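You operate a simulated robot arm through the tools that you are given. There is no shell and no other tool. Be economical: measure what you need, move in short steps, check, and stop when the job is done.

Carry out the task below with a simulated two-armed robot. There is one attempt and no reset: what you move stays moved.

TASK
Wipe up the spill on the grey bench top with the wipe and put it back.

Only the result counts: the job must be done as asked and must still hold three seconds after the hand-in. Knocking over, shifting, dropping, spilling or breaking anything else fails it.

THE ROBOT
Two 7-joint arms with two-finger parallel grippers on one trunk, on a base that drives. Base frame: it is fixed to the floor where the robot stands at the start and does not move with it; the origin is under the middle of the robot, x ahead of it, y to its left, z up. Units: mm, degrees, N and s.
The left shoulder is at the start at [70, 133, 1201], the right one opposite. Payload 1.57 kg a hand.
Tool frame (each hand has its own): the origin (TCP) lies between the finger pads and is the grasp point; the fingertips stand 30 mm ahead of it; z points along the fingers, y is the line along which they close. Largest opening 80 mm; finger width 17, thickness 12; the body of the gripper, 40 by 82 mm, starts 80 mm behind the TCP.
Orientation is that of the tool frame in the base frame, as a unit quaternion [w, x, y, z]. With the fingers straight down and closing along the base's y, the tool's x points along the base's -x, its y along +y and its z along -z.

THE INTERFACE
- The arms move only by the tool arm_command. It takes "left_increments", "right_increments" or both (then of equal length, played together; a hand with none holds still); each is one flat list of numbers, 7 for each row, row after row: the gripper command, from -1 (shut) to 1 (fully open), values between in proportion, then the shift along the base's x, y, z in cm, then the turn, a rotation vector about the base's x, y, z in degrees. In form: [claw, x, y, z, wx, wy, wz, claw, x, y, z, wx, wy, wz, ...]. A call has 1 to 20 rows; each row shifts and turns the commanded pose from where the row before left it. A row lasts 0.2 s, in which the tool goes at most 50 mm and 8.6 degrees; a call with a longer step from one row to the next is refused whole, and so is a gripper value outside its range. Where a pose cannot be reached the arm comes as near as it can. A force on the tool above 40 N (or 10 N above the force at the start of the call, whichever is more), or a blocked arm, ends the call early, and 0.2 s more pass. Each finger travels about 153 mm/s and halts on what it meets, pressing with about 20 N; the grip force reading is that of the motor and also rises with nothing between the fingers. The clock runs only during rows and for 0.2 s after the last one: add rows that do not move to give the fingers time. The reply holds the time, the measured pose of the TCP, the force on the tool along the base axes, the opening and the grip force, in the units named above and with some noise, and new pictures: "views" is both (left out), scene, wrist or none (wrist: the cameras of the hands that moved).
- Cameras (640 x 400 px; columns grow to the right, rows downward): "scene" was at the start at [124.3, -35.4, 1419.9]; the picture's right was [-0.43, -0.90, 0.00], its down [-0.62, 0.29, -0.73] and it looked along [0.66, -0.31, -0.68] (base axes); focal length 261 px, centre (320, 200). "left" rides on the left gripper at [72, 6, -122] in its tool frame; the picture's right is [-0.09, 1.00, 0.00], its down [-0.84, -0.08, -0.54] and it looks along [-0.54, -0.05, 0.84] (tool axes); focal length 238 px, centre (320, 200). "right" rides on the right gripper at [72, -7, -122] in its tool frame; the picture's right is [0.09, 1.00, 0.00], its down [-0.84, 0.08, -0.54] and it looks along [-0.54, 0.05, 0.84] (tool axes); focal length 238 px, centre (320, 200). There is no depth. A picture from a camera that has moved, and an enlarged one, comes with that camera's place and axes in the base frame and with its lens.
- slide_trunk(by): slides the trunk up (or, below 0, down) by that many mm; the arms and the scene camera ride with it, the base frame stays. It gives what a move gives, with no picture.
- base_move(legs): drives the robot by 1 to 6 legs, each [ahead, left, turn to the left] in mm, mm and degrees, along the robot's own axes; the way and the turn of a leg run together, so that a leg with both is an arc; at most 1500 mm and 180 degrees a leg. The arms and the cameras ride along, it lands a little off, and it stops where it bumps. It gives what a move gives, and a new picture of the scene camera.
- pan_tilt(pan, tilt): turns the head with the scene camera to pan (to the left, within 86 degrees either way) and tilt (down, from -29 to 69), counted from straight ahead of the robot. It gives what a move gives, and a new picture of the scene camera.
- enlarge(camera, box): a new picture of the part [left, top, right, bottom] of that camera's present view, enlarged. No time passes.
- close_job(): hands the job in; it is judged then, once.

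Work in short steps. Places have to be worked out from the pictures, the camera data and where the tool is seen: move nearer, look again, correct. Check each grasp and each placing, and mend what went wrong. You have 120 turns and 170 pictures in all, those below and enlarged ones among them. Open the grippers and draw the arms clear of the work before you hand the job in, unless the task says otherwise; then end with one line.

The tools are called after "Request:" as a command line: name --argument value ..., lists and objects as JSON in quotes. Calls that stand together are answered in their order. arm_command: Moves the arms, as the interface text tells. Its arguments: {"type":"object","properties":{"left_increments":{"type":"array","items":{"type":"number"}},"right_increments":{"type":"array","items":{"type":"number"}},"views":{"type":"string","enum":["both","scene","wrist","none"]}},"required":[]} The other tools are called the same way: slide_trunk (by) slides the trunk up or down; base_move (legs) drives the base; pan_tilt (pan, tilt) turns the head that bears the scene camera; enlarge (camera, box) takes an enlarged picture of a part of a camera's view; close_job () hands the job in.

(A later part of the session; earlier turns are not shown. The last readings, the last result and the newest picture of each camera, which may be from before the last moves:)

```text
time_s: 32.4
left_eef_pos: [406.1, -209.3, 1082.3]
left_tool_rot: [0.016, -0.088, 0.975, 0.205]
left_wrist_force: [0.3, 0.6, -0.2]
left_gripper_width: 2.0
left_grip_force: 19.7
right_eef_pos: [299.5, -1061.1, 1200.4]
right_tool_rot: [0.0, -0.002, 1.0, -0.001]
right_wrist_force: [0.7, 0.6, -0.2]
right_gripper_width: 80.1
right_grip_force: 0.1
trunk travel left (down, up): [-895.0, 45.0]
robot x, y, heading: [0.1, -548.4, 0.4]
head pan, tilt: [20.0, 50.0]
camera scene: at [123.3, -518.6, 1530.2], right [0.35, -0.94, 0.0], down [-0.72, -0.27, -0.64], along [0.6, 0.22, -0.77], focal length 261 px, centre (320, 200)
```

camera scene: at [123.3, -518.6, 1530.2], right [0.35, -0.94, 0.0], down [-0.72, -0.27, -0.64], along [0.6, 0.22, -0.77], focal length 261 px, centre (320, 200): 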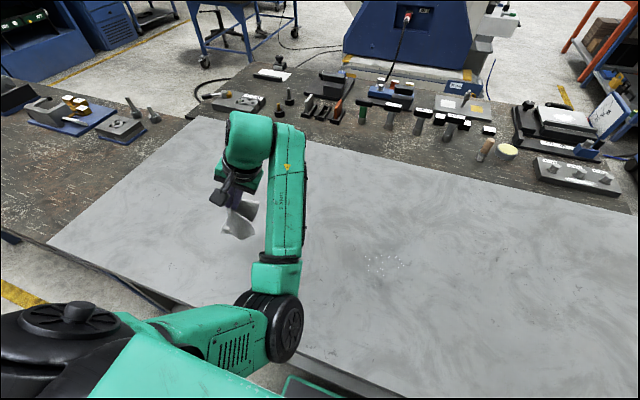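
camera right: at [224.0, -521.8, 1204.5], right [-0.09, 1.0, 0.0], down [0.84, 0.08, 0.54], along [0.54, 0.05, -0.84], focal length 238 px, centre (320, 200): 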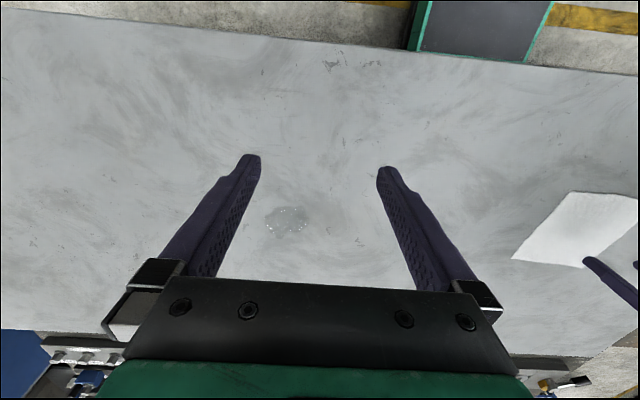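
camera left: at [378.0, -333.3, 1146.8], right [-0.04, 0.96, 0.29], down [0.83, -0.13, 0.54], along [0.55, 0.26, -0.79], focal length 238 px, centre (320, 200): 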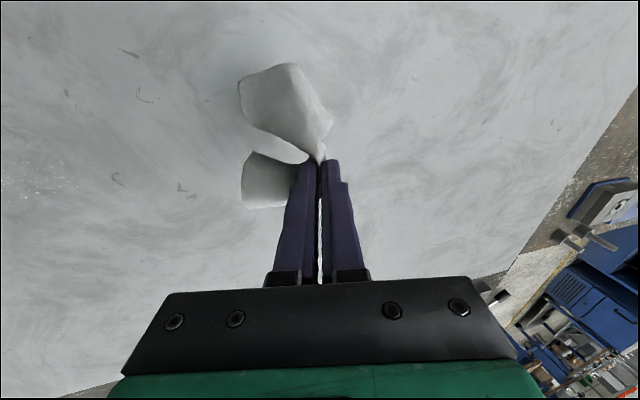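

Movement is freer here. I'll correct the 24° tilt step by step.

Request:
arm_command --left_increments '[-1, 0, 0, 0.5, -5, 0, 0, -1, 0, 0, 0.5, -5, 0, 0, -1, 0, 0, 0.5, -5, 0, 0, -1, 0, 0, 0.5, -5, 0, 0, -1, 0, 0, 0, -3, 0, 0, -1, 0, 0, 0, 0, 0, 0]' --views "scene"

```text
time_s: 33.8
left_eef_pos: [437.1, -231.3, 1062.6]
left_tool_rot: [0.004, -0.063, 0.997, -0.053]
left_wrist_force: [-0.3, 0.6, 0.6]
left_gripper_width: 2.1
left_grip_force: 20.2
left hand out of reach, approached as far as the arm can: row 1, 2, 3, 4
right_eef_pos: [299.4, -1060.3, 1201.6]
right_tool_rot: [-0.001, -0.003, 1.0, 0.0]
right_wrist_force: [-0.4, -0.3, -0.6]
right_gripper_width: 80.0
right_grip_force: 0.0
trunk travel left (down, up): [-895.0, 45.0]
robot x, y, heading: [0.1, -547.9, 0.3]
head pan, tilt: [20.0, 50.0]
camera scene: at [123.2, -519.2, 1530.3], right [0.35, -0.94, 0.0], down [-0.72, -0.27, -0.64], along [0.6, 0.22, -0.77], focal length 261 px, centre (320, 200)
```

scene: 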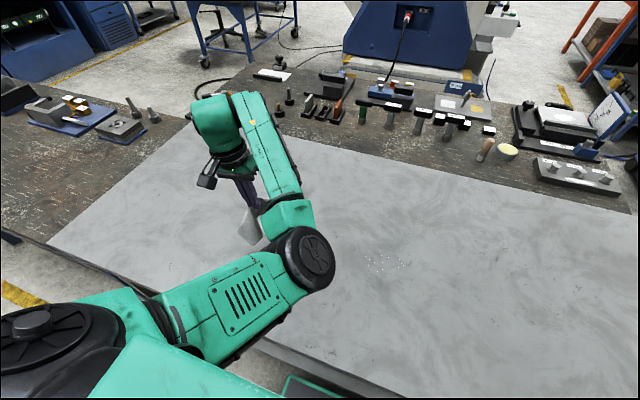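

The tool is nearly vertical, but the elbow has swung inward. I'll stretch the arm outward to the left to unfold it.

Request:
arm_command --left_increments '[-1, 1.5, 2, 1, 1.5, 0, 0, -1, 1.5, 2, 1, 1.5, 0, 0, -1, 1.5, 2, 1, 1.5, 0, 0, -1, 1.5, 2, 1, 1.5, 0, 0, -1, 1.5, 2, 1, 0, 0, 0, -1, 1.5, 2, 1, 0, 0, 0, -1, 1.5, 2, 1, 0, 0, 0, -1, 0, 0, 0, 0, 0, 0]' --views "scene"

```text
time_s: 35.6
left_eef_pos: [541.4, -91.7, 1131.0]
left_tool_rot: [0.006, -0.064, 0.998, 0.001]
left_wrist_force: [-0.3, -0.4, 0.1]
left_gripper_width: 2.0
left_grip_force: 20.1
right_eef_pos: [300.2, -1061.8, 1201.3]
right_tool_rot: [0.0, -0.003, 1.0, 0.0]
right_wrist_force: [0.6, 0.1, -0.3]
right_gripper_width: 80.2
right_grip_force: 0.0
trunk travel left (down, up): [-895.0, 45.0]
robot x, y, heading: [3.4, -543.5, 0.5]
head pan, tilt: [20.0, 50.0]
camera scene: at [123.2, -519.1, 1530.2], right [0.35, -0.94, 0.0], down [-0.72, -0.27, -0.64], along [0.6, 0.22, -0.77], focal length 261 px, centre (320, 200)
```

scene: 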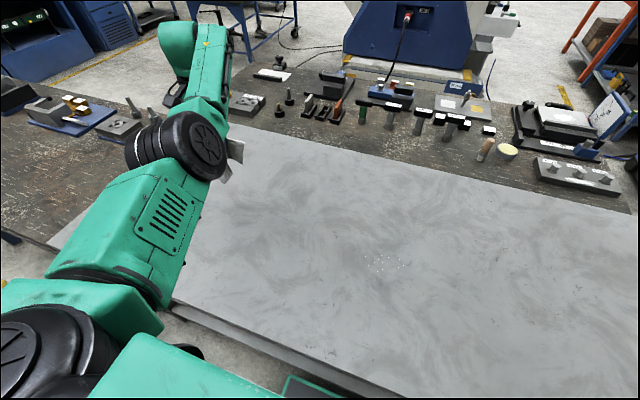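

The arm tracks well now. I'll correct the yaw and bring the hand back to mid-range at height to see which way the elbow goes.

Request:
arm_command --left_increments '[-1, -0.5, -2.5, 0, 0, 0, -1.8, -1, -0.5, -2.5, 0, 0, 0, -1.8, -1, -0.5, -2.5, 0, 0, 0, -1.8, -1, -0.5, -2.5, 0, 0, 0, -1.8, -1, -0.5, -2.5, 0, 0, 0, 0, -1, -0.5, -2.5, 0, 0, 0, 0, -1, -0.5, -2.5, 0, 0, 0, 0, -1, -0.5, -2.5, 0, 0, 0, 0, -1, 0, 0, 0, 0, 0, 0]' --views "scene"

```text
time_s: 37.6
left_eef_pos: [514.3, -283.9, 1127.4]
left_tool_rot: [0.006, -0.001, 1.0, -0.001]
left_wrist_force: [0.0, 1.3, 1.1]
left_gripper_width: 2.2
left_grip_force: 20.1
left hand out of reach, approached as far as the arm can: row 8
right_eef_pos: [299.4, -1060.0, 1201.6]
right_tool_rot: [0.0, -0.003, 1.0, -0.001]
right_wrist_force: [0.0, 0.4, 0.0]
right_gripper_width: 79.7
right_grip_force: 0.0
trunk travel left (down, up): [-895.0, 45.0]
robot x, y, heading: [2.6, -546.3, 0.4]
head pan, tilt: [20.0, 50.0]
camera scene: at [123.6, -518.2, 1530.2], right [0.35, -0.94, 0.0], down [-0.72, -0.27, -0.64], along [0.6, 0.22, -0.77], focal length 261 px, centre (320, 200)
```

scene: 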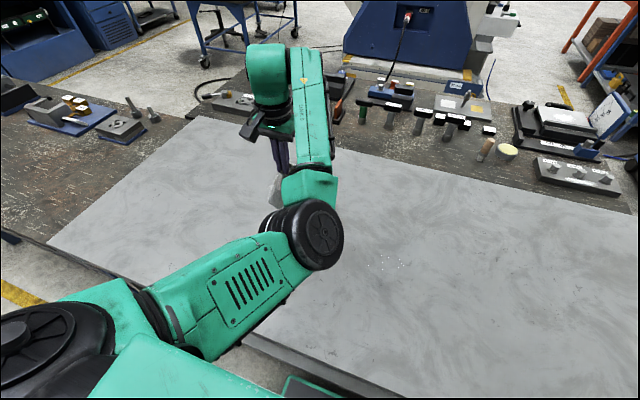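

With the elbow inward the hand works only beyond about 260 mm left of the robot's axis. So I'll drive 360 mm further right, where the floor is clear and the spill falls inside that range. I'll lower the trunk a little too.

Request:
base_move --legs '[[0, -360, 0]]'

Request:
slide_trunk --by -60

Request:
arm_command --left_increments '[-1, 0, 1.5, 0, 0, 0, 0, -1, 0, 2, 0, 0, 0, 0, -1, 0, 2, 0, 0, 0, 0, -1, 0, 0, 0, 0, 0, 0]' --views "both"

```text
time_s: 39.9
left_eef_pos: [517.9, -642.0, 1125.6]
left_tool_rot: [0.006, -0.001, 1.0, -0.001]
left_wrist_force: [-0.9, 0.7, -0.4]
left_gripper_width: 2.1
left_grip_force: 19.8
right_eef_pos: [301.8, -1420.6, 1201.5]
right_tool_rot: [0.0, -0.004, 1.0, -0.002]
right_wrist_force: [0.2, 0.2, 0.0]
right_gripper_width: 79.9
right_grip_force: 0.1
trunk travel left (down, up): [-895.0, 45.0]
robot x, y, heading: [3.8, -908.4, 0.0]
head pan, tilt: [20.0, 50.0]
camera scene: at [125.2, -877.4, 1530.2], right [0.35, -0.94, 0.0], down [-0.72, -0.27, -0.64], along [0.6, 0.22, -0.77], focal length 261 px, centre (320, 200)
```

scene: 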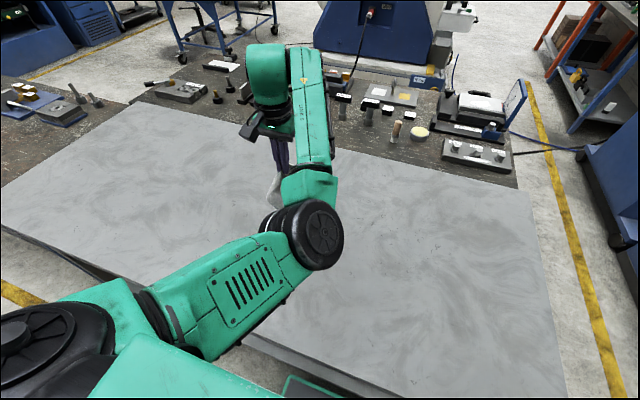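

```text
time_s: 40.9
left_eef_pos: [515.4, -642.9, 1066.2]
left_tool_rot: [0.007, -0.001, 1.0, 0.001]
left_wrist_force: [0.0, -0.2, -0.1]
left_gripper_width: 2.1
left_grip_force: 20.2
right_eef_pos: [302.3, -1422.1, 1141.9]
right_tool_rot: [0.0, -0.004, 1.0, 0.0]
right_wrist_force: [-0.6, -0.4, -0.8]
right_gripper_width: 80.0
right_grip_force: 0.1
trunk travel left (down, up): [-835.0, 105.0]
robot x, y, heading: [4.7, -907.5, 0.4]
head pan, tilt: [20.0, 50.0]
```

```text
time_s: 41.9
left_eef_pos: [518.2, -589.3, 1066.5]
left_tool_rot: [0.007, 0.0, 1.0, 0.0]
left_wrist_force: [0.8, 0.3, 0.8]
left_gripper_width: 2.5
left_grip_force: 19.7
right_eef_pos: [303.4, -1421.8, 1141.2]
right_tool_rot: [-0.001, -0.003, 1.0, 0.0]
right_wrist_force: [-0.6, -0.1, -0.3]
right_gripper_width: 80.1
right_grip_force: 0.0
trunk travel left (down, up): [-835.0, 105.0]
robot x, y, heading: [0.4, -909.5, 0.1]
head pan, tilt: [20.0, 50.0]
camera scene: at [125.3, -880.6, 1470.2], right [0.35, -0.94, 0.0], down [-0.72, -0.27, -0.64], along [0.6, 0.22, -0.77], focal length 261 px, centre (320, 200)
camera left: at [443.7, -583.3, 1188.3], right [0.09, 1.0, 0.0], down [0.83, -0.08, 0.55], along [0.55, -0.05, -0.83], focal length 238 px, centre (320, 200)
```

scene: 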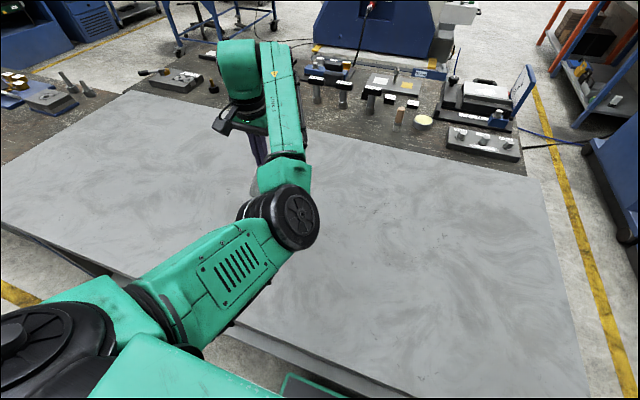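
left: 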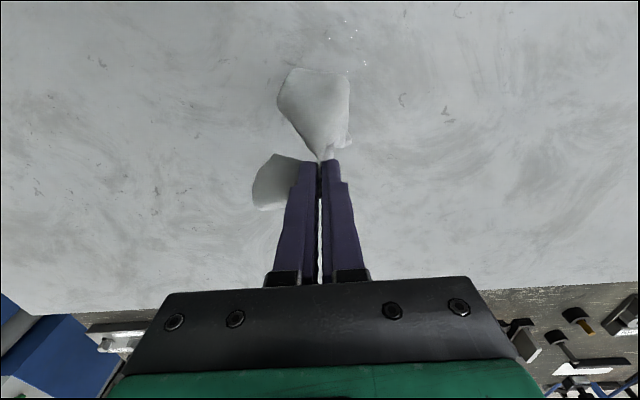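

Control is good here. I'll look closely at the remaining spill.

Request:
enlarge --camera "left" --box '[240, 0, 440, 125]'

```text
3.20 times, centred on (340, 62) of left
camera zoom: at [443.7, -583.3, 1188.3], right [0.09, 1.0, 0.0], down [0.83, -0.08, 0.55], along [0.55, -0.05, -0.83], focal length 763 px, centre (256, 640)
```

zoom: 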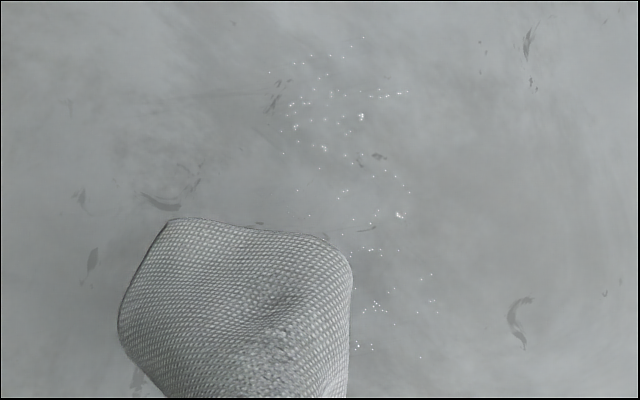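

The residue covers about x 415–530, y -590 to -505, so it has smeared toward the robot. I'll descend at the far right corner of that area.

Request:
arm_command --left_increments '[-1, 0.6, -0.3, -4, 0, 0, 0, -1, 0.6, -0.3, -4, 0, 0, 0, -1, 0.5, -0.3, -4, 0, 0, 0, -1, 0, 0, -3, 0, 0, 0, -1, 0, 0, -1.7, 0, 0, 0, -1, 0, 0, -1, 0, 0, 0, -1, 0, 0, -0.5, 0, 0, 0, -1, 0, 0, 0, 0, 0, 0]' --views "both"

```text
time_s: 43.7
left_eef_pos: [532.9, -596.9, 886.3]
left_tool_rot: [0.009, -0.001, 1.0, 0.001]
left_wrist_force: [0.3, -0.1, 8.4]
left_gripper_width: 2.2
left_grip_force: 20.1
right_eef_pos: [300.9, -1422.0, 1142.2]
right_tool_rot: [0.0, -0.003, 1.0, -0.001]
right_wrist_force: [-0.2, 0.8, 1.2]
right_gripper_width: 80.2
right_grip_force: 0.3
trunk travel left (down, up): [-835.0, 105.0]
robot x, y, heading: [2.2, -912.4, 0.4]
head pan, tilt: [20.0, 50.0]
camera scene: at [123.8, -881.0, 1470.5], right [0.35, -0.94, 0.0], down [-0.72, -0.27, -0.64], along [0.6, 0.22, -0.77], focal length 261 px, centre (320, 200)
camera left: at [459.3, -591.7, 1008.1], right [0.09, 1.0, 0.0], down [0.83, -0.08, 0.55], along [0.55, -0.05, -0.83], focal length 238 px, centre (320, 200)
```

scene: 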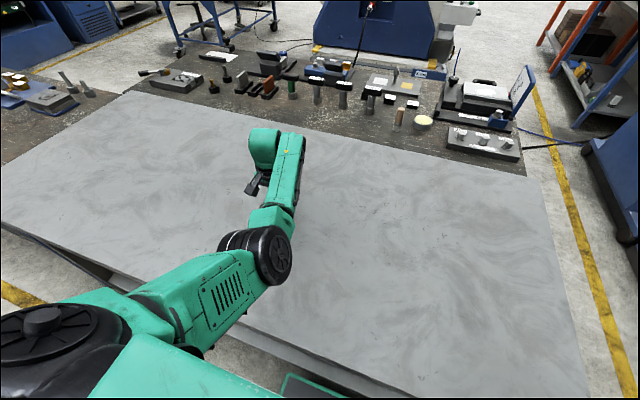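
left: 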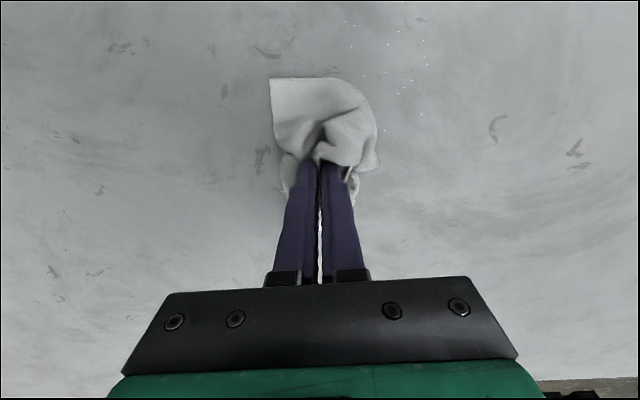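

I have contact at about 8 N. I'll run a dense raster here with 12 mm line spacing, working toward the robot.

Request:
arm_command --left_increments '[-1, 0, 2.4, 0, 0, 0, 0, -1, 0, 2.4, 0, 0, 0, 0, -1, 0, 2.4, 0, 0, 0, 0, -1, 0, 2.4, 0, 0, 0, 0, -1, -1.2, 0, 0, 0, 0, 0, -1, 0, -2.4, 0, 0, 0, 0, -1, 0, -2.4, 0, 0, 0, 0, -1, 0, -2.4, 0, 0, 0, 0, -1, 0, -2.4, 0, 0, 0, 0, -1, -1.2, 0, 0, 0, 0, 0, -1, 0, 2.4, 0, 0, 0, 0, -1, 0, 2.4, 0, 0, 0, 0, -1, 0, 2.4, 0, 0, 0, 0, -1, 0, 2.4, 0, 0, 0, 0, -1, -1.2, 0, 0, 0, 0, 0, -1, 0, -2.4, 0, 0, 0, 0, -1, 0, -2.4, 0, 0, 0, 0, -1, 0, -2.4, 0, 0, 0, 0, -1, 0, -2.4, 0, 0, 0, 0, -1, -1.2, 0, 0, 0, 0, 0]' --views "wrist"

```text
time_s: 47.9
left_eef_pos: [485.6, -600.5, 884.9]
left_tool_rot: [0.008, -0.001, 1.0, 0.0]
left_wrist_force: [3.8, -0.3, 10.6]
left_gripper_width: 2.3
left_grip_force: 19.4
right_eef_pos: [300.7, -1424.5, 1142.0]
right_tool_rot: [0.0, -0.002, 1.0, 0.001]
right_wrist_force: [-1.1, -0.3, -0.4]
right_gripper_width: 80.0
right_grip_force: 0.1
trunk travel left (down, up): [-835.0, 105.0]
robot x, y, heading: [3.7, -904.4, 0.2]
head pan, tilt: [20.0, 50.0]
camera left: at [412.2, -593.5, 1007.1], right [0.09, 1.0, 0.0], down [0.83, -0.08, 0.55], along [0.55, -0.05, -0.83], focal length 238 px, centre (320, 200)
```

left: 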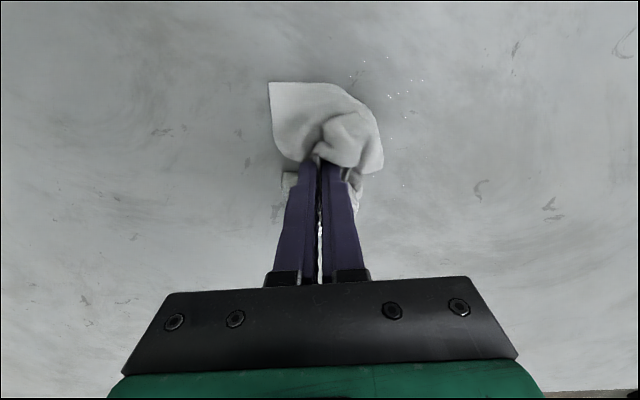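

That works, and few droplets remain. I'll continue the raster toward the robot.

Request:
arm_command --left_increments '[-1, 0, 2.4, 0, 0, 0, 0, -1, 0, 2.4, 0, 0, 0, 0, -1, 0, 2.4, 0, 0, 0, 0, -1, 0, 2.4, 0, 0, 0, 0, -1, -1.2, 0, 0, 0, 0, 0, -1, 0, -2.4, 0, 0, 0, 0, -1, 0, -2.4, 0, 0, 0, 0, -1, 0, -2.4, 0, 0, 0, 0, -1, 0, -2.4, 0, 0, 0, 0, -1, -1.2, 0, 0, 0, 0, 0, -1, 0, 2.4, 0, 0, 0, 0, -1, 0, 2.4, 0, 0, 0, 0, -1, 0, 2.4, 0, 0, 0, 0, -1, 0, 2.4, 0, 0, 0, 0, -1, -1.2, 0, 0, 0, 0, 0, -1, 0, -2.4, 0, 0, 0, 0, -1, 0, -2.4, 0, 0, 0, 0, -1, 0, -2.4, 0, 0, 0, 0, -1, 0, -2.4, 0, 0, 0, 0, -1, -1.2, 0, 0, 0, 0, 0]' --views "wrist"

```text
time_s: 52.1
left_eef_pos: [436.8, -600.5, 885.0]
left_tool_rot: [0.008, -0.001, 1.0, -0.001]
left_wrist_force: [2.1, -1.9, 8.1]
left_gripper_width: 2.2
left_grip_force: 19.6
right_eef_pos: [300.7, -1424.0, 1140.7]
right_tool_rot: [-0.001, -0.003, 1.0, 0.0]
right_wrist_force: [-0.3, -0.8, 0.2]
right_gripper_width: 80.2
right_grip_force: 0.0
trunk travel left (down, up): [-835.0, 105.0]
robot x, y, heading: [0.3, -908.2, 0.3]
head pan, tilt: [20.0, 50.0]
camera left: at [363.4, -593.9, 1007.4], right [0.09, 1.0, 0.0], down [0.83, -0.08, 0.55], along [0.55, -0.05, -0.83], focal length 238 px, centre (320, 200)
```

left: 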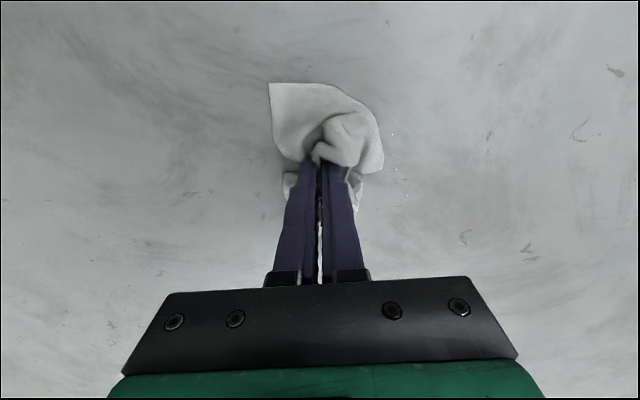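

Only a couple of droplets are left, around (420, -548). I'll do a few more lines over them.

Request:
arm_command --left_increments '[-1, 0, 2.4, 0, 0, 0, 0, -1, 0, 2.4, 0, 0, 0, 0, -1, 0, 2.4, 0, 0, 0, 0, -1, 0, 2.4, 0, 0, 0, 0, -1, -1.0, 0, 0, 0, 0, 0, -1, 0, -2.4, 0, 0, 0, 0, -1, 0, -2.4, 0, 0, 0, 0, -1, 0, -2.4, 0, 0, 0, 0, -1, -1.0, 0, 0, 0, 0, 0, -1, 0, 2.4, 0, 0, 0, 0, -1, 0, 2.4, 0, 0, 0, 0, -1, 0, 2.4, 0, 0, 0, 0, -1, -1.0, 0, 0, 0, 0, 0, -1, 0, -2.4, 0, 0, 0, 0, -1, 0, -2.4, 0, 0, 0, 0, -1, 0, -2.4, 0, 0, 0, 0]' --views "none"

Request:
arm_command --left_increments '[-1, 0, 0, 1, 0, 0, 0, -1, 0, 0, 3, 0, 0, 0, -1, 0, 0, 4, 0, 0, 0, -1, 0, 2, 4, 0, 0, 0, -1, 0, 4, 2, 0, 0, 0, -1, 0, 4, 0, 0, 0, 0, -1, 0, 4, 0, 0, 0, 0, -1, 0, 0, 0, 0, 0, 0]' --views "both"

```text
time_s: 55.5
left_eef_pos: [407.2, -573.4, 884.7]
left_tool_rot: [0.007, -0.002, 1.0, 0.001]
left_wrist_force: [0.3, 2.6, 8.6]
left_gripper_width: 2.0
left_grip_force: 20.2
right_eef_pos: [300.8, -1423.4, 1141.9]
right_tool_rot: [0.0, -0.004, 1.0, 0.0]
right_wrist_force: [-0.5, -0.4, -0.1]
right_gripper_width: 80.1
right_grip_force: 0.1
trunk travel left (down, up): [-835.0, 105.0]
robot x, y, heading: [2.0, -906.1, 0.4]
head pan, tilt: [20.0, 50.0]
```

```text
time_s: 57.3
left_eef_pos: [408.6, -434.6, 1028.1]
left_tool_rot: [0.006, 0.0, 1.0, 0.0]
left_wrist_force: [0.0, -0.2, -0.2]
left_gripper_width: 2.3
left_grip_force: 19.7
right_eef_pos: [302.7, -1422.3, 1140.5]
right_tool_rot: [0.0, -0.004, 1.0, -0.002]
right_wrist_force: [-0.4, 0.1, 0.0]
right_gripper_width: 80.1
right_grip_force: 0.0
trunk travel left (down, up): [-835.0, 105.0]
robot x, y, heading: [1.5, -905.2, 0.4]
head pan, tilt: [20.0, 50.0]
camera scene: at [125.3, -881.0, 1470.3], right [0.35, -0.94, 0.0], down [-0.72, -0.27, -0.64], along [0.6, 0.22, -0.77], focal length 261 px, centre (320, 200)
camera left: at [334.0, -428.0, 1149.2], right [0.09, 1.0, 0.0], down [0.83, -0.08, 0.55], along [0.55, -0.05, -0.83], focal length 238 px, centre (320, 200)
```

scene: 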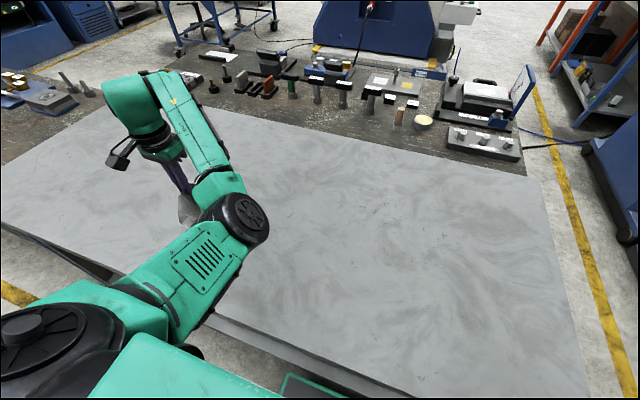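
left: 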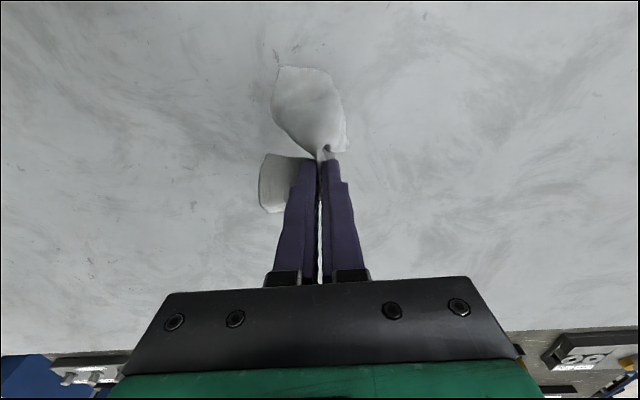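

The area looks clean at this scale. I'll enlarge both views to check for residue.

Request:
enlarge --camera "left" --box '[130, 80, 330, 230]'

Request:
enlarge --camera "scene" --box '[200, 150, 360, 260]'

```text
2.67 times, centred on (230, 155) of left
camera zoom: at [334.0, -428.0, 1149.2], right [0.09, 1.0, 0.0], down [0.83, -0.08, 0.55], along [0.55, -0.05, -0.83], focal length 636 px, centre (560, 320)
```

zoom: 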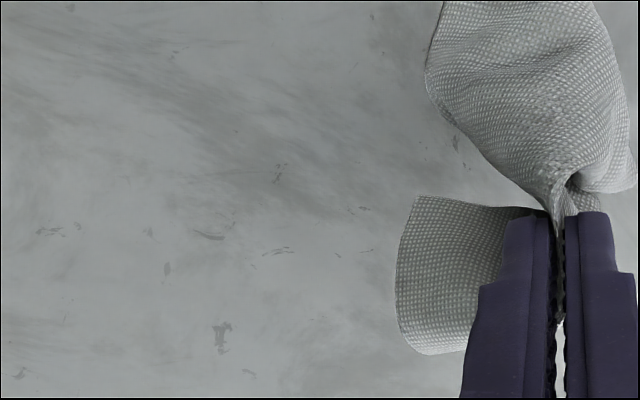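

```text
3.64 times, centred on (280, 205) of scene
camera zoom: at [125.3, -881.0, 1470.3], right [0.35, -0.94, 0.0], down [-0.72, -0.27, -0.64], along [0.6, 0.22, -0.77], focal length 951 px, centre (466, 182)
```

zoom: 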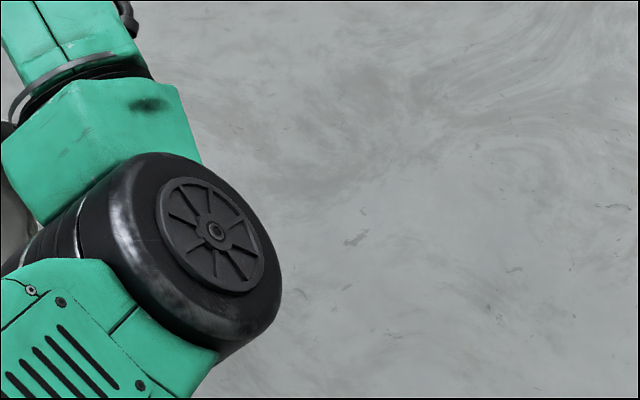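

The bench is clean. Now I'll drive back left so the wipe's original place (481, 0) sits about 350 mm left of the robot's axis.

Request:
base_move --legs '[[0, 555, 0]]'

```text
time_s: 60.5
left_eef_pos: [410.8, 119.5, 1027.3]
left_tool_rot: [0.007, 0.003, 1.0, 0.0]
left_wrist_force: [0.1, -0.2, -1.8]
left_gripper_width: 2.0
left_grip_force: 20.5
right_eef_pos: [297.0, -868.2, 1141.8]
right_tool_rot: [0.0, 0.001, 1.0, 0.001]
right_wrist_force: [-0.1, -0.6, -0.4]
right_gripper_width: 79.9
right_grip_force: 0.1
trunk travel left (down, up): [-835.0, 105.0]
robot x, y, heading: [1.6, -349.7, -0.3]
head pan, tilt: [20.0, 50.0]
camera scene: at [124.4, -324.7, 1470.3], right [0.34, -0.94, 0.0], down [-0.72, -0.26, -0.64], along [0.6, 0.22, -0.77], focal length 261 px, centre (320, 200)
```

scene: 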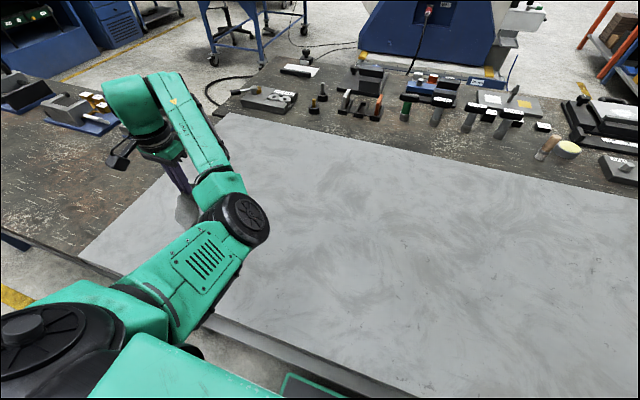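

I'm at the original place. I'll move to the original grasp point (493, 0) and lower the wipe.

Request:
arm_command --left_increments '[-1, 2.1, -3, -1, 0, 0, 0, -1, 2.1, -3, -1, 0, 0, 0, -1, 2, -3, -1, 0, 0, 0, -1, 2, -3, -1, 0, 0, 0, -1, 0, 0, -2.5, 0, 0, 0, -1, 0, 0, -2.5, 0, 0, 0, -1, 0, 0, -2, 0, 0, 0, -1, 0, 0, -1.5, 0, 0, 0, -1, 0, 0, -0.8, 0, 0, 0, -1, 0, 0, 0, 0, 0, 0]' --views "both"

```text
time_s: 62.7
left_eef_pos: [492.9, -0.3, 894.6]
left_tool_rot: [0.007, 0.002, 1.0, 0.0]
left_wrist_force: [0.1, -0.1, 1.0]
left_gripper_width: 2.5
left_grip_force: 19.6
right_eef_pos: [297.0, -866.2, 1141.9]
right_tool_rot: [0.0, 0.001, 1.0, -0.001]
right_wrist_force: [-0.1, 1.0, 0.0]
right_gripper_width: 80.0
right_grip_force: 0.2
trunk travel left (down, up): [-835.0, 105.0]
robot x, y, heading: [2.3, -351.3, -0.0]
head pan, tilt: [20.0, 50.0]
camera scene: at [124.4, -323.8, 1470.3], right [0.34, -0.94, 0.0], down [-0.72, -0.26, -0.64], along [0.6, 0.22, -0.77], focal length 261 px, centre (320, 200)
camera left: at [419.4, 7.4, 1016.0], right [0.1, 1.0, 0.0], down [0.83, -0.08, 0.55], along [0.55, -0.05, -0.83], focal length 238 px, centre (320, 200)
```

scene: 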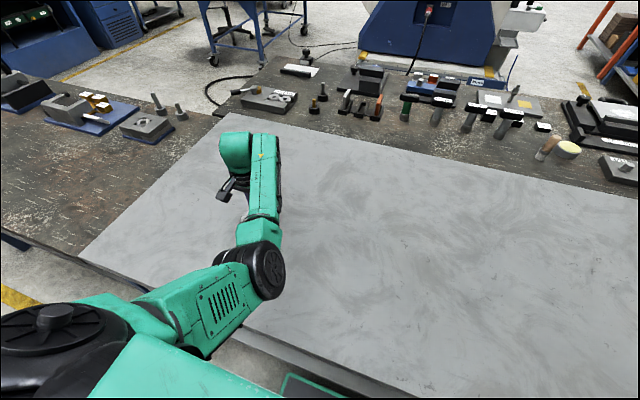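
left: 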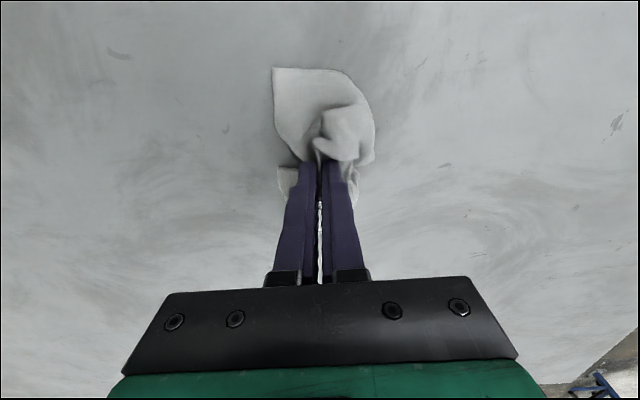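

The wipe touches the bench. I'll lower slightly, open fully and slowly, rise, and look at how it lies.

Request:
arm_command --left_increments '[-1, 0, 0, -0.4, 0, 0, 0, -0.8, 0, 0, 0, 0, 0, 0, -0.6, 0, 0, 0, 0, 0, 0, -0.3, 0, 0, 0, 0, 0, 0, -0.3, 0, 0, 2, 0, 0, 0, -0.3, 0, 0, 4, 0, 0, 0, -0.3, 0, 0, 4, 0, 0, 0, -0.3, 0, 0, 4, 0, 0, 0, -0.3, -3, 0, 3, 0, 0, 0, -0.3, 0, 0, 0, 0, 0, 0]' --views "wrist"

Request:
enlarge --camera "left" --box '[220, 50, 420, 175]'

```text
time_s: 64.9
left_eef_pos: [463.1, 0.8, 1061.7]
left_tool_rot: [0.006, 0.004, 1.0, 0.0]
left_wrist_force: [-0.4, 0.6, -0.5]
left_gripper_width: 27.9
left_grip_force: 0.0
right_eef_pos: [296.6, -865.8, 1141.3]
right_tool_rot: [0.0, 0.002, 1.0, -0.001]
right_wrist_force: [1.5, 0.4, 0.7]
right_gripper_width: 80.1
right_grip_force: 0.0
trunk travel left (down, up): [-835.0, 105.0]
robot x, y, heading: [-1.2, -351.1, -0.2]
head pan, tilt: [20.0, 50.0]
camera left: at [389.4, 8.5, 1183.2], right [0.1, 1.0, 0.0], down [0.83, -0.08, 0.55], along [0.55, -0.05, -0.83], focal length 238 px, centre (320, 200)
```

left: 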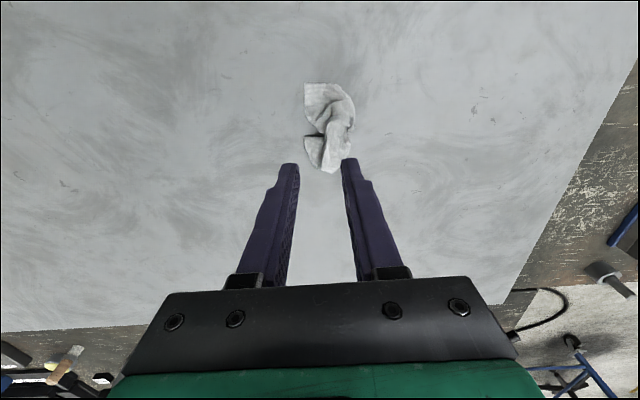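

```text
3.20 times, centred on (320, 112) of left
camera zoom: at [389.4, 8.5, 1183.2], right [0.1, 1.0, 0.0], down [0.83, -0.08, 0.55], along [0.55, -0.05, -0.83], focal length 763 px, centre (320, 480)
```

zoom: 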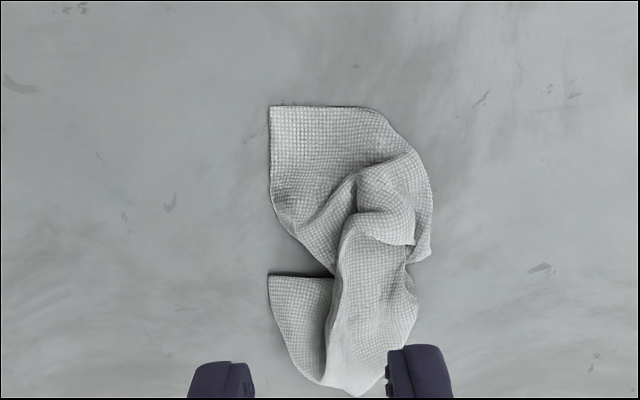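

The wipe is back at its place, with its centre near (490, 13), but crumpled. I'll try to spread it by pressing nearly closed fingers on the ridge and opening them.

Request:
arm_command --left_increments '[-0.9, 1, 0.6, -4, 0, 0, 0, -0.9, 0.6, 0.5, -4, 0, 0, 0, -0.9, 0.6, 0.5, -4, 0, 0, 0, -0.9, 0, 0, -3, 0, 0, 0, -0.9, 0, 0, -1, 0, 0, 0, -0.9, 0, 0, -0.7, 0, 0, 0, -0.9, 0, 0, -0.6, 0, 0, 0, -0.9, 0, 0, -0.3, 0, 0, 0, -0.9, 0, 0, 0, 0, 0, 0]' --views "wrist"

```text
time_s: 66.9
left_eef_pos: [484.6, 15.1, 886.0]
left_tool_rot: [0.008, 0.003, 1.0, 0.002]
left_wrist_force: [0.7, -0.5, 11.0]
left_gripper_width: 4.0
left_grip_force: 0.2
right_eef_pos: [295.6, -868.1, 1140.8]
right_tool_rot: [0.0, 0.001, 1.0, 0.0]
right_wrist_force: [-0.2, -0.2, -0.3]
right_gripper_width: 79.9
right_grip_force: 0.0
trunk travel left (down, up): [-835.0, 105.0]
robot x, y, heading: [1.0, -349.9, -0.0]
head pan, tilt: [20.0, 50.0]
camera left: at [409.7, 22.8, 1007.8], right [0.1, 1.0, 0.0], down [0.83, -0.08, 0.55], along [0.55, -0.05, -0.83], focal length 238 px, centre (320, 200)
```

left: 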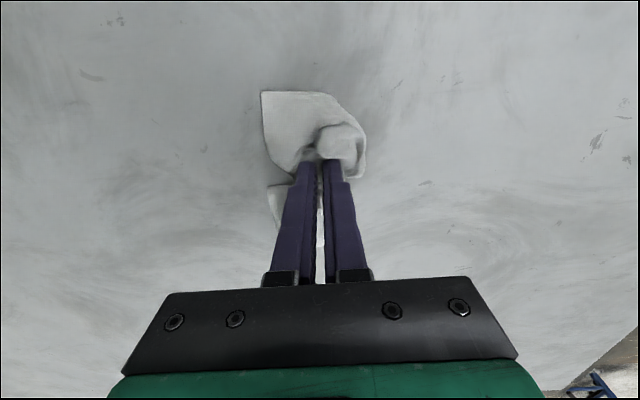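

I'm pressing at 11 N. Now I'll open slowly to spread the cloth, then lift and look.

Request:
arm_command --left_increments '[-0.6, 0, 0, 0, 0, 0, 0, -0.3, 0, 0, 0, 0, 0, 0, 0, 0, 0, 0, 0, 0, 0, 0.4, 0, 0, 0, 0, 0, 0, 0.7, 0, 0, 0, 0, 0, 0, 0.7, 0, 0, 2, 0, 0, 0, 0.7, 0, 0, 4, 0, 0, 0, 0.7, 0, 0, 4, 0, 0, 0, 0.7, -2, 0, 4, 0, 0, 0, 0.7, 0, 0, 0, 0, 0, 0]' --views "none"

Request:
enlarge --camera "left" --box '[220, 50, 420, 175]'

```text
time_s: 69.1
left_eef_pos: [464.7, 15.6, 1025.0]
left_tool_rot: [0.006, 0.003, 1.0, 0.0]
left_wrist_force: [-0.8, 0.8, -0.2]
left_gripper_width: 68.3
left_grip_force: 0.0
right_eef_pos: [296.7, -867.6, 1141.2]
right_tool_rot: [0.0, 0.001, 1.0, 0.0]
right_wrist_force: [-0.3, 0.0, 0.4]
right_gripper_width: 79.9
right_grip_force: 0.0
trunk travel left (down, up): [-835.0, 105.0]
robot x, y, heading: [2.1, -351.0, -0.1]
head pan, tilt: [20.0, 50.0]
```

```text
3.20 times, centred on (320, 112) of left
camera zoom: at [390.8, 22.7, 1147.0], right [0.1, 1.0, 0.0], down [0.83, -0.08, 0.55], along [0.55, -0.05, -0.83], focal length 763 px, centre (320, 480)
```

zoom: 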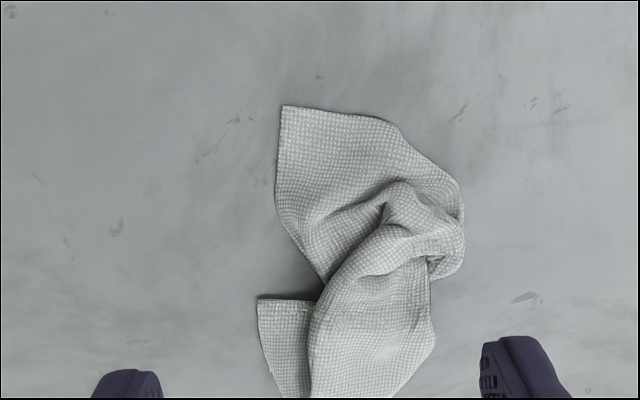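

Only a small change, and the centre drifted to about y = +30. I'll press closed fingertips on the near corner, at about (440, 9), and drag it toward where that corner originally lay (391, -76). That should both spread and recentre the wipe.

Request:
arm_command --left_increments '[-1, -0.8, -0.2, -4, 0, 0, 0, -1, -0.8, -0.2, -4, 0, 0, 0, -1, -0.8, -0.3, -3.5, 0, 0, 0, -1, 0, 0, -1.5, 0, 0, 0, -1, 0, 0, -0.6, 0, 0, 0, -1, 0, 0, -0.5, 0, 0, 0, -1, -0.5, -1, 0, 0, 0, 0, -1, -0.5, -1, 0, 0, 0, 0, -1, -0.5, -1, 0, 0, 0, 0, -1, -0.5, -1, 0, 0, 0, 0, -1, -0.5, -1, 0, 0, 0, 0, -1, -0.5, -1, 0, 0, 0, 0, -1, -0.5, -1, 0, 0, 0, 0, -1, 0, 0, 1, 0, 0, 0, -1, 0, 0, 4, 0, 0, 0, -1, 0, 0, 4, 0, 0, 0, -1, 0, 2, 4, 0, 0, 0, -1, 0, 2, 3, 0, 0, 0, -1, 0, 0, 0, 0, 0, 0]' --views "wrist"

Request:
enlarge --camera "left" --box '[220, 70, 440, 210]'

```text
time_s: 73.1
left_eef_pos: [420.5, -8.6, 1030.0]
left_tool_rot: [0.007, 0.003, 1.0, -0.001]
left_wrist_force: [0.0, 0.2, -0.6]
left_gripper_width: 0.0
left_grip_force: 20.1
left hand out of reach, approached as far as the arm can: row 16, 17
right_eef_pos: [297.8, -867.2, 1141.8]
right_tool_rot: [0.0, 0.001, 1.0, -0.001]
right_wrist_force: [-0.6, 0.3, 0.7]
right_gripper_width: 80.2
right_grip_force: 0.1
trunk travel left (down, up): [-835.0, 105.0]
robot x, y, heading: [2.3, -349.3, -0.1]
head pan, tilt: [20.0, 50.0]
camera left: at [346.3, -1.1, 1151.4], right [0.1, 1.0, 0.0], down [0.83, -0.08, 0.55], along [0.55, -0.06, -0.83], focal length 238 px, centre (320, 200)
```

left: 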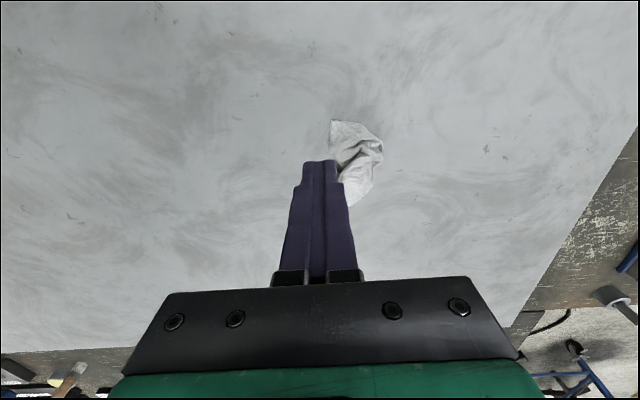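

```text
2.86 times, centred on (330, 140) of left
camera zoom: at [346.3, -1.1, 1151.4], right [0.1, 1.0, 0.0], down [0.83, -0.08, 0.55], along [0.55, -0.06, -0.83], focal length 681 px, centre (291, 371)
```

zoom: 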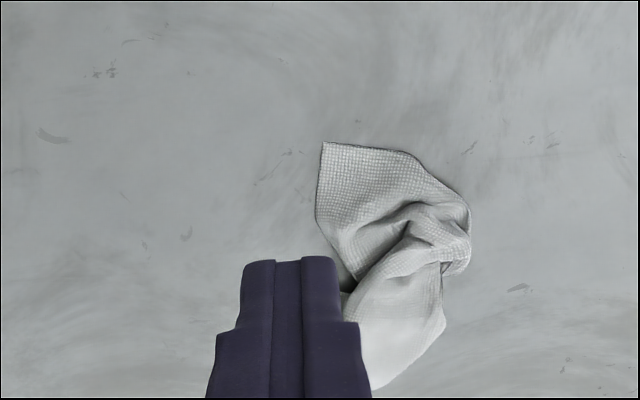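

The fingertip didn't press enough there, and the reach is marginal. I'll shift the base 80 mm right, then pinch that corner instead.

Request:
base_move --legs '[[0, -80, 0]]'

Request:
arm_command --left_increments '[-0.3, 0.5, 2.5, -2, 0, 0, 0, -0.3, 0.5, 2.5, -2, 0, 0, 0, -0.3, 0.5, 2.5, -2, 0, 0, 0, -0.3, 0.5, 2.2, -2, 0, 0, 0, -0.3, 0, 0, 0, 0, 0, 0]' --views "wrist"

```text
time_s: 74.2
left_eef_pos: [420.5, -84.5, 1028.6]
left_tool_rot: [0.006, 0.002, 1.0, -0.002]
left_wrist_force: [0.8, 0.1, 0.0]
left_gripper_width: 0.1
left_grip_force: 19.9
right_eef_pos: [296.3, -943.0, 1144.2]
right_tool_rot: [0.0, 0.001, 1.0, -0.002]
right_wrist_force: [0.2, 0.4, 0.0]
right_gripper_width: 80.2
right_grip_force: 0.0
trunk travel left (down, up): [-835.0, 105.0]
robot x, y, heading: [2.4, -434.1, -0.4]
head pan, tilt: [20.0, 50.0]
camera scene: at [124.2, -397.8, 1470.2], right [0.34, -0.94, 0.0], down [-0.72, -0.26, -0.64], along [0.6, 0.22, -0.77], focal length 261 px, centre (320, 200)
```

scene: 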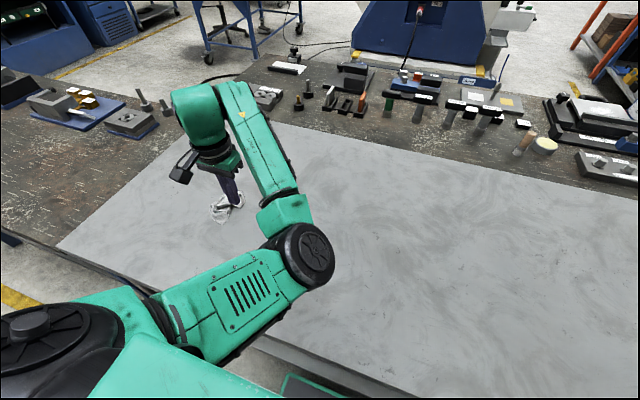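

```text
time_s: 75.4
left_eef_pos: [439.7, 9.0, 946.4]
left_tool_rot: [0.006, 0.003, 1.0, 0.001]
left_wrist_force: [0.0, 0.6, 0.2]
left_gripper_width: 28.1
left_grip_force: 0.0
right_eef_pos: [296.7, -947.2, 1142.7]
right_tool_rot: [0.0, 0.001, 1.0, -0.002]
right_wrist_force: [-0.2, 0.8, -0.4]
right_gripper_width: 79.8
right_grip_force: 0.1
trunk travel left (down, up): [-835.0, 105.0]
robot x, y, heading: [1.7, -433.8, -0.3]
head pan, tilt: [20.0, 50.0]
camera left: at [365.2, 16.6, 1069.1], right [0.1, 1.0, 0.0], down [0.83, -0.08, 0.55], along [0.55, -0.05, -0.83], focal length 238 px, centre (320, 200)
```

left: 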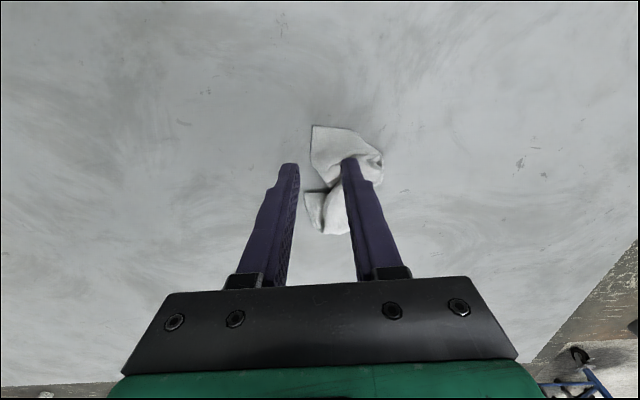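

The corner lies at about (427, 4). I'll descend around it, close, and check the pinch.

Request:
arm_command --left_increments '[-0.3, 0.2, 0.4, -3, 0, 0, 0, -0.3, 0, 0, -2, 0, 0, 0, -0.3, 0, 0, -0.9, 0, 0, 0, -0.3, 0, 0, -0.4, 0, 0, 0, -0.3, 0, 0, -0.2, 0, 0, 0, -0.6, 0, 0, 0, 0, 0, 0, -0.8, 0, 0, 0, 0, 0, 0, -1, 0, 0, 0, 0, 0, 0, -1, 0, 0, 0, 0, 0, 0, -1, 0, 0, 1, 0, 0, 0, -1, 0, 0, 1, 0, 0, 0]' --views "wrist"

```text
time_s: 77.8
left_eef_pos: [442.4, 13.9, 904.6]
left_tool_rot: [0.006, 0.004, 1.0, 0.0]
left_wrist_force: [0.4, 1.0, -0.2]
left_gripper_width: 0.2
left_grip_force: 20.0
right_eef_pos: [296.2, -947.4, 1141.5]
right_tool_rot: [0.0, 0.0, 1.0, 0.0]
right_wrist_force: [0.3, -0.7, -0.1]
right_gripper_width: 80.1
right_grip_force: 0.0
trunk travel left (down, up): [-835.0, 105.0]
robot x, y, heading: [2.8, -429.4, -0.0]
head pan, tilt: [20.0, 50.0]
camera left: at [368.9, 20.3, 1025.7], right [0.1, 1.0, 0.0], down [0.83, -0.08, 0.55], along [0.55, -0.05, -0.83], focal length 238 px, centre (320, 200)
```

left: 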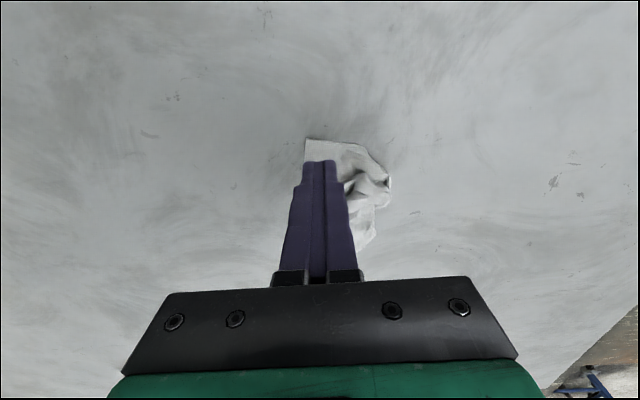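

That missed, as the tips didn't press the thin layer. I'll retry a few mm lower.

Request:
arm_command --left_increments '[-0.3, 0, 0, 0, 0, 0, 0, -0.3, 0, 0, -1.5, 0, 0, 0, -0.3, 0, 0, -0.5, 0, 0, 0, -0.3, 0, 0, -0.4, 0, 0, 0, -0.3, 0, 0, -0.3, 0, 0, 0, -0.3, 0, 0, 0, 0, 0, 0]' --views "none"

```text
time_s: 79.2
left_eef_pos: [442.0, 12.7, 880.9]
left_tool_rot: [0.009, 0.002, 1.0, 0.004]
left_wrist_force: [3.9, 1.9, 20.9]
left_gripper_width: 29.9
left_grip_force: 1.3
right_eef_pos: [294.5, -949.8, 1140.5]
right_tool_rot: [0.001, 0.001, 1.0, 0.001]
right_wrist_force: [-0.7, 0.8, -1.0]
right_gripper_width: 80.2
right_grip_force: 0.1
trunk travel left (down, up): [-835.0, 105.0]
robot x, y, heading: [3.0, -430.7, -0.1]
head pan, tilt: [20.0, 50.0]
```

Now at 21 N of contact. I'll close and lift 15 mm.

Request:
arm_command --left_increments '[-0.5, 0, 0, 0.1, 0, 0, 0, -0.7, 0, 0, 0, 0, 0, 0, -1, 0, 0, 0, 0, 0, 0, -1, 0, 0, 0, 0, 0, 0, -1, 0, 0, 0.8, 0, 0, 0, -1, 0, 0, 0.8, 0, 0, 0]' --views "wrist"

```text
time_s: 80.6
left_eef_pos: [441.6, 12.3, 894.2]
left_tool_rot: [0.007, 0.004, 1.0, -0.001]
left_wrist_force: [-0.4, 0.4, -0.4]
left_gripper_width: 2.2
left_grip_force: 19.9
right_eef_pos: [294.7, -947.4, 1141.4]
right_tool_rot: [0.0, 0.001, 1.0, 0.0]
right_wrist_force: [0.1, 0.3, 0.8]
right_gripper_width: 80.0
right_grip_force: 0.0
trunk travel left (down, up): [-835.0, 105.0]
robot x, y, heading: [0.1, -429.7, -0.5]
head pan, tilt: [20.0, 50.0]
camera left: at [367.7, 19.3, 1015.8], right [0.1, 1.0, 0.0], down [0.83, -0.08, 0.55], along [0.55, -0.06, -0.83], focal length 238 px, centre (320, 200)
```

left: 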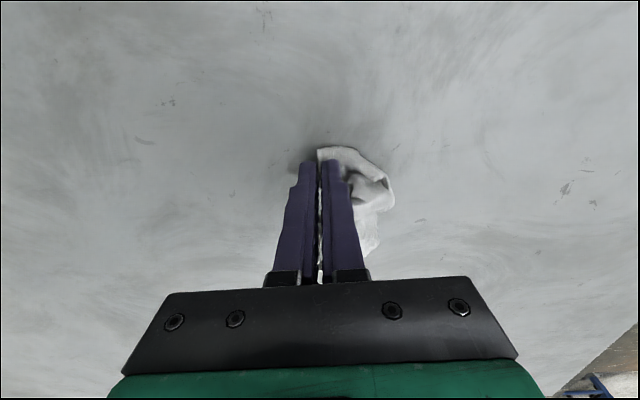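

The corner is gripped. I'll lift it to hang and unfold, carry it toward the far side, then lay it diagonally back to the original near-right corner so it trails out flat.

Request:
arm_command --left_increments '[-1, 1.3, 0.7, 3.6, 0, 0, 0, -1, 1.3, 0.7, 3.6, 0, 0, 0, -1, 1.3, 0.7, 3.6, 0, 0, 0, -1, 1.3, 0.7, 3.6, 0, 0, 0, -1, 1.3, 0.7, 3.6, 0, 0, 0, -1, 1.3, 0.7, 3.6, 0, 0, 0, -1, 1.3, 0.7, 2, 0, 0, 0, -1, 0, 0, 0, 0, 0, 0, -1, 0, 0, 0, 0, 0, 0]' --views "both"

```text
time_s: 82.6
left_eef_pos: [535.5, 58.9, 1132.8]
left_tool_rot: [0.023, 0.007, 1.0, 0.009]
left_wrist_force: [0.7, 0.9, -0.3]
left_gripper_width: 2.5
left_grip_force: 20.2
left hand out of reach, approached as far as the arm can: row 7
right_eef_pos: [296.1, -946.2, 1141.6]
right_tool_rot: [0.0, 0.001, 1.0, 0.0]
right_wrist_force: [-0.3, 0.5, -1.2]
right_gripper_width: 80.1
right_grip_force: 0.1
trunk travel left (down, up): [-835.0, 105.0]
robot x, y, heading: [4.8, -430.2, -0.5]
head pan, tilt: [20.0, 50.0]
camera scene: at [124.6, -403.2, 1470.2], right [0.34, -0.94, 0.0], down [-0.72, -0.26, -0.64], along [0.6, 0.22, -0.77], focal length 261 px, centre (320, 200)
camera left: at [457.8, 64.4, 1251.9], right [0.1, 0.99, 0.02], down [0.81, -0.1, 0.58], along [0.58, -0.04, -0.82], focal length 238 px, centre (320, 200)
```

scene: 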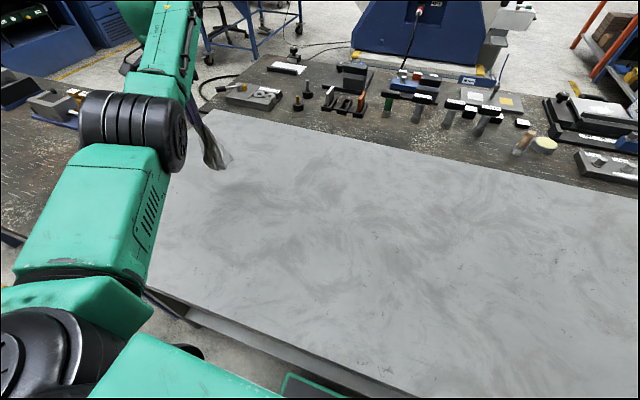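
left: 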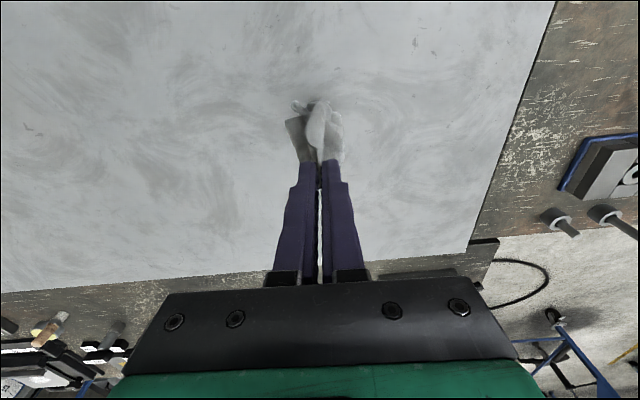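

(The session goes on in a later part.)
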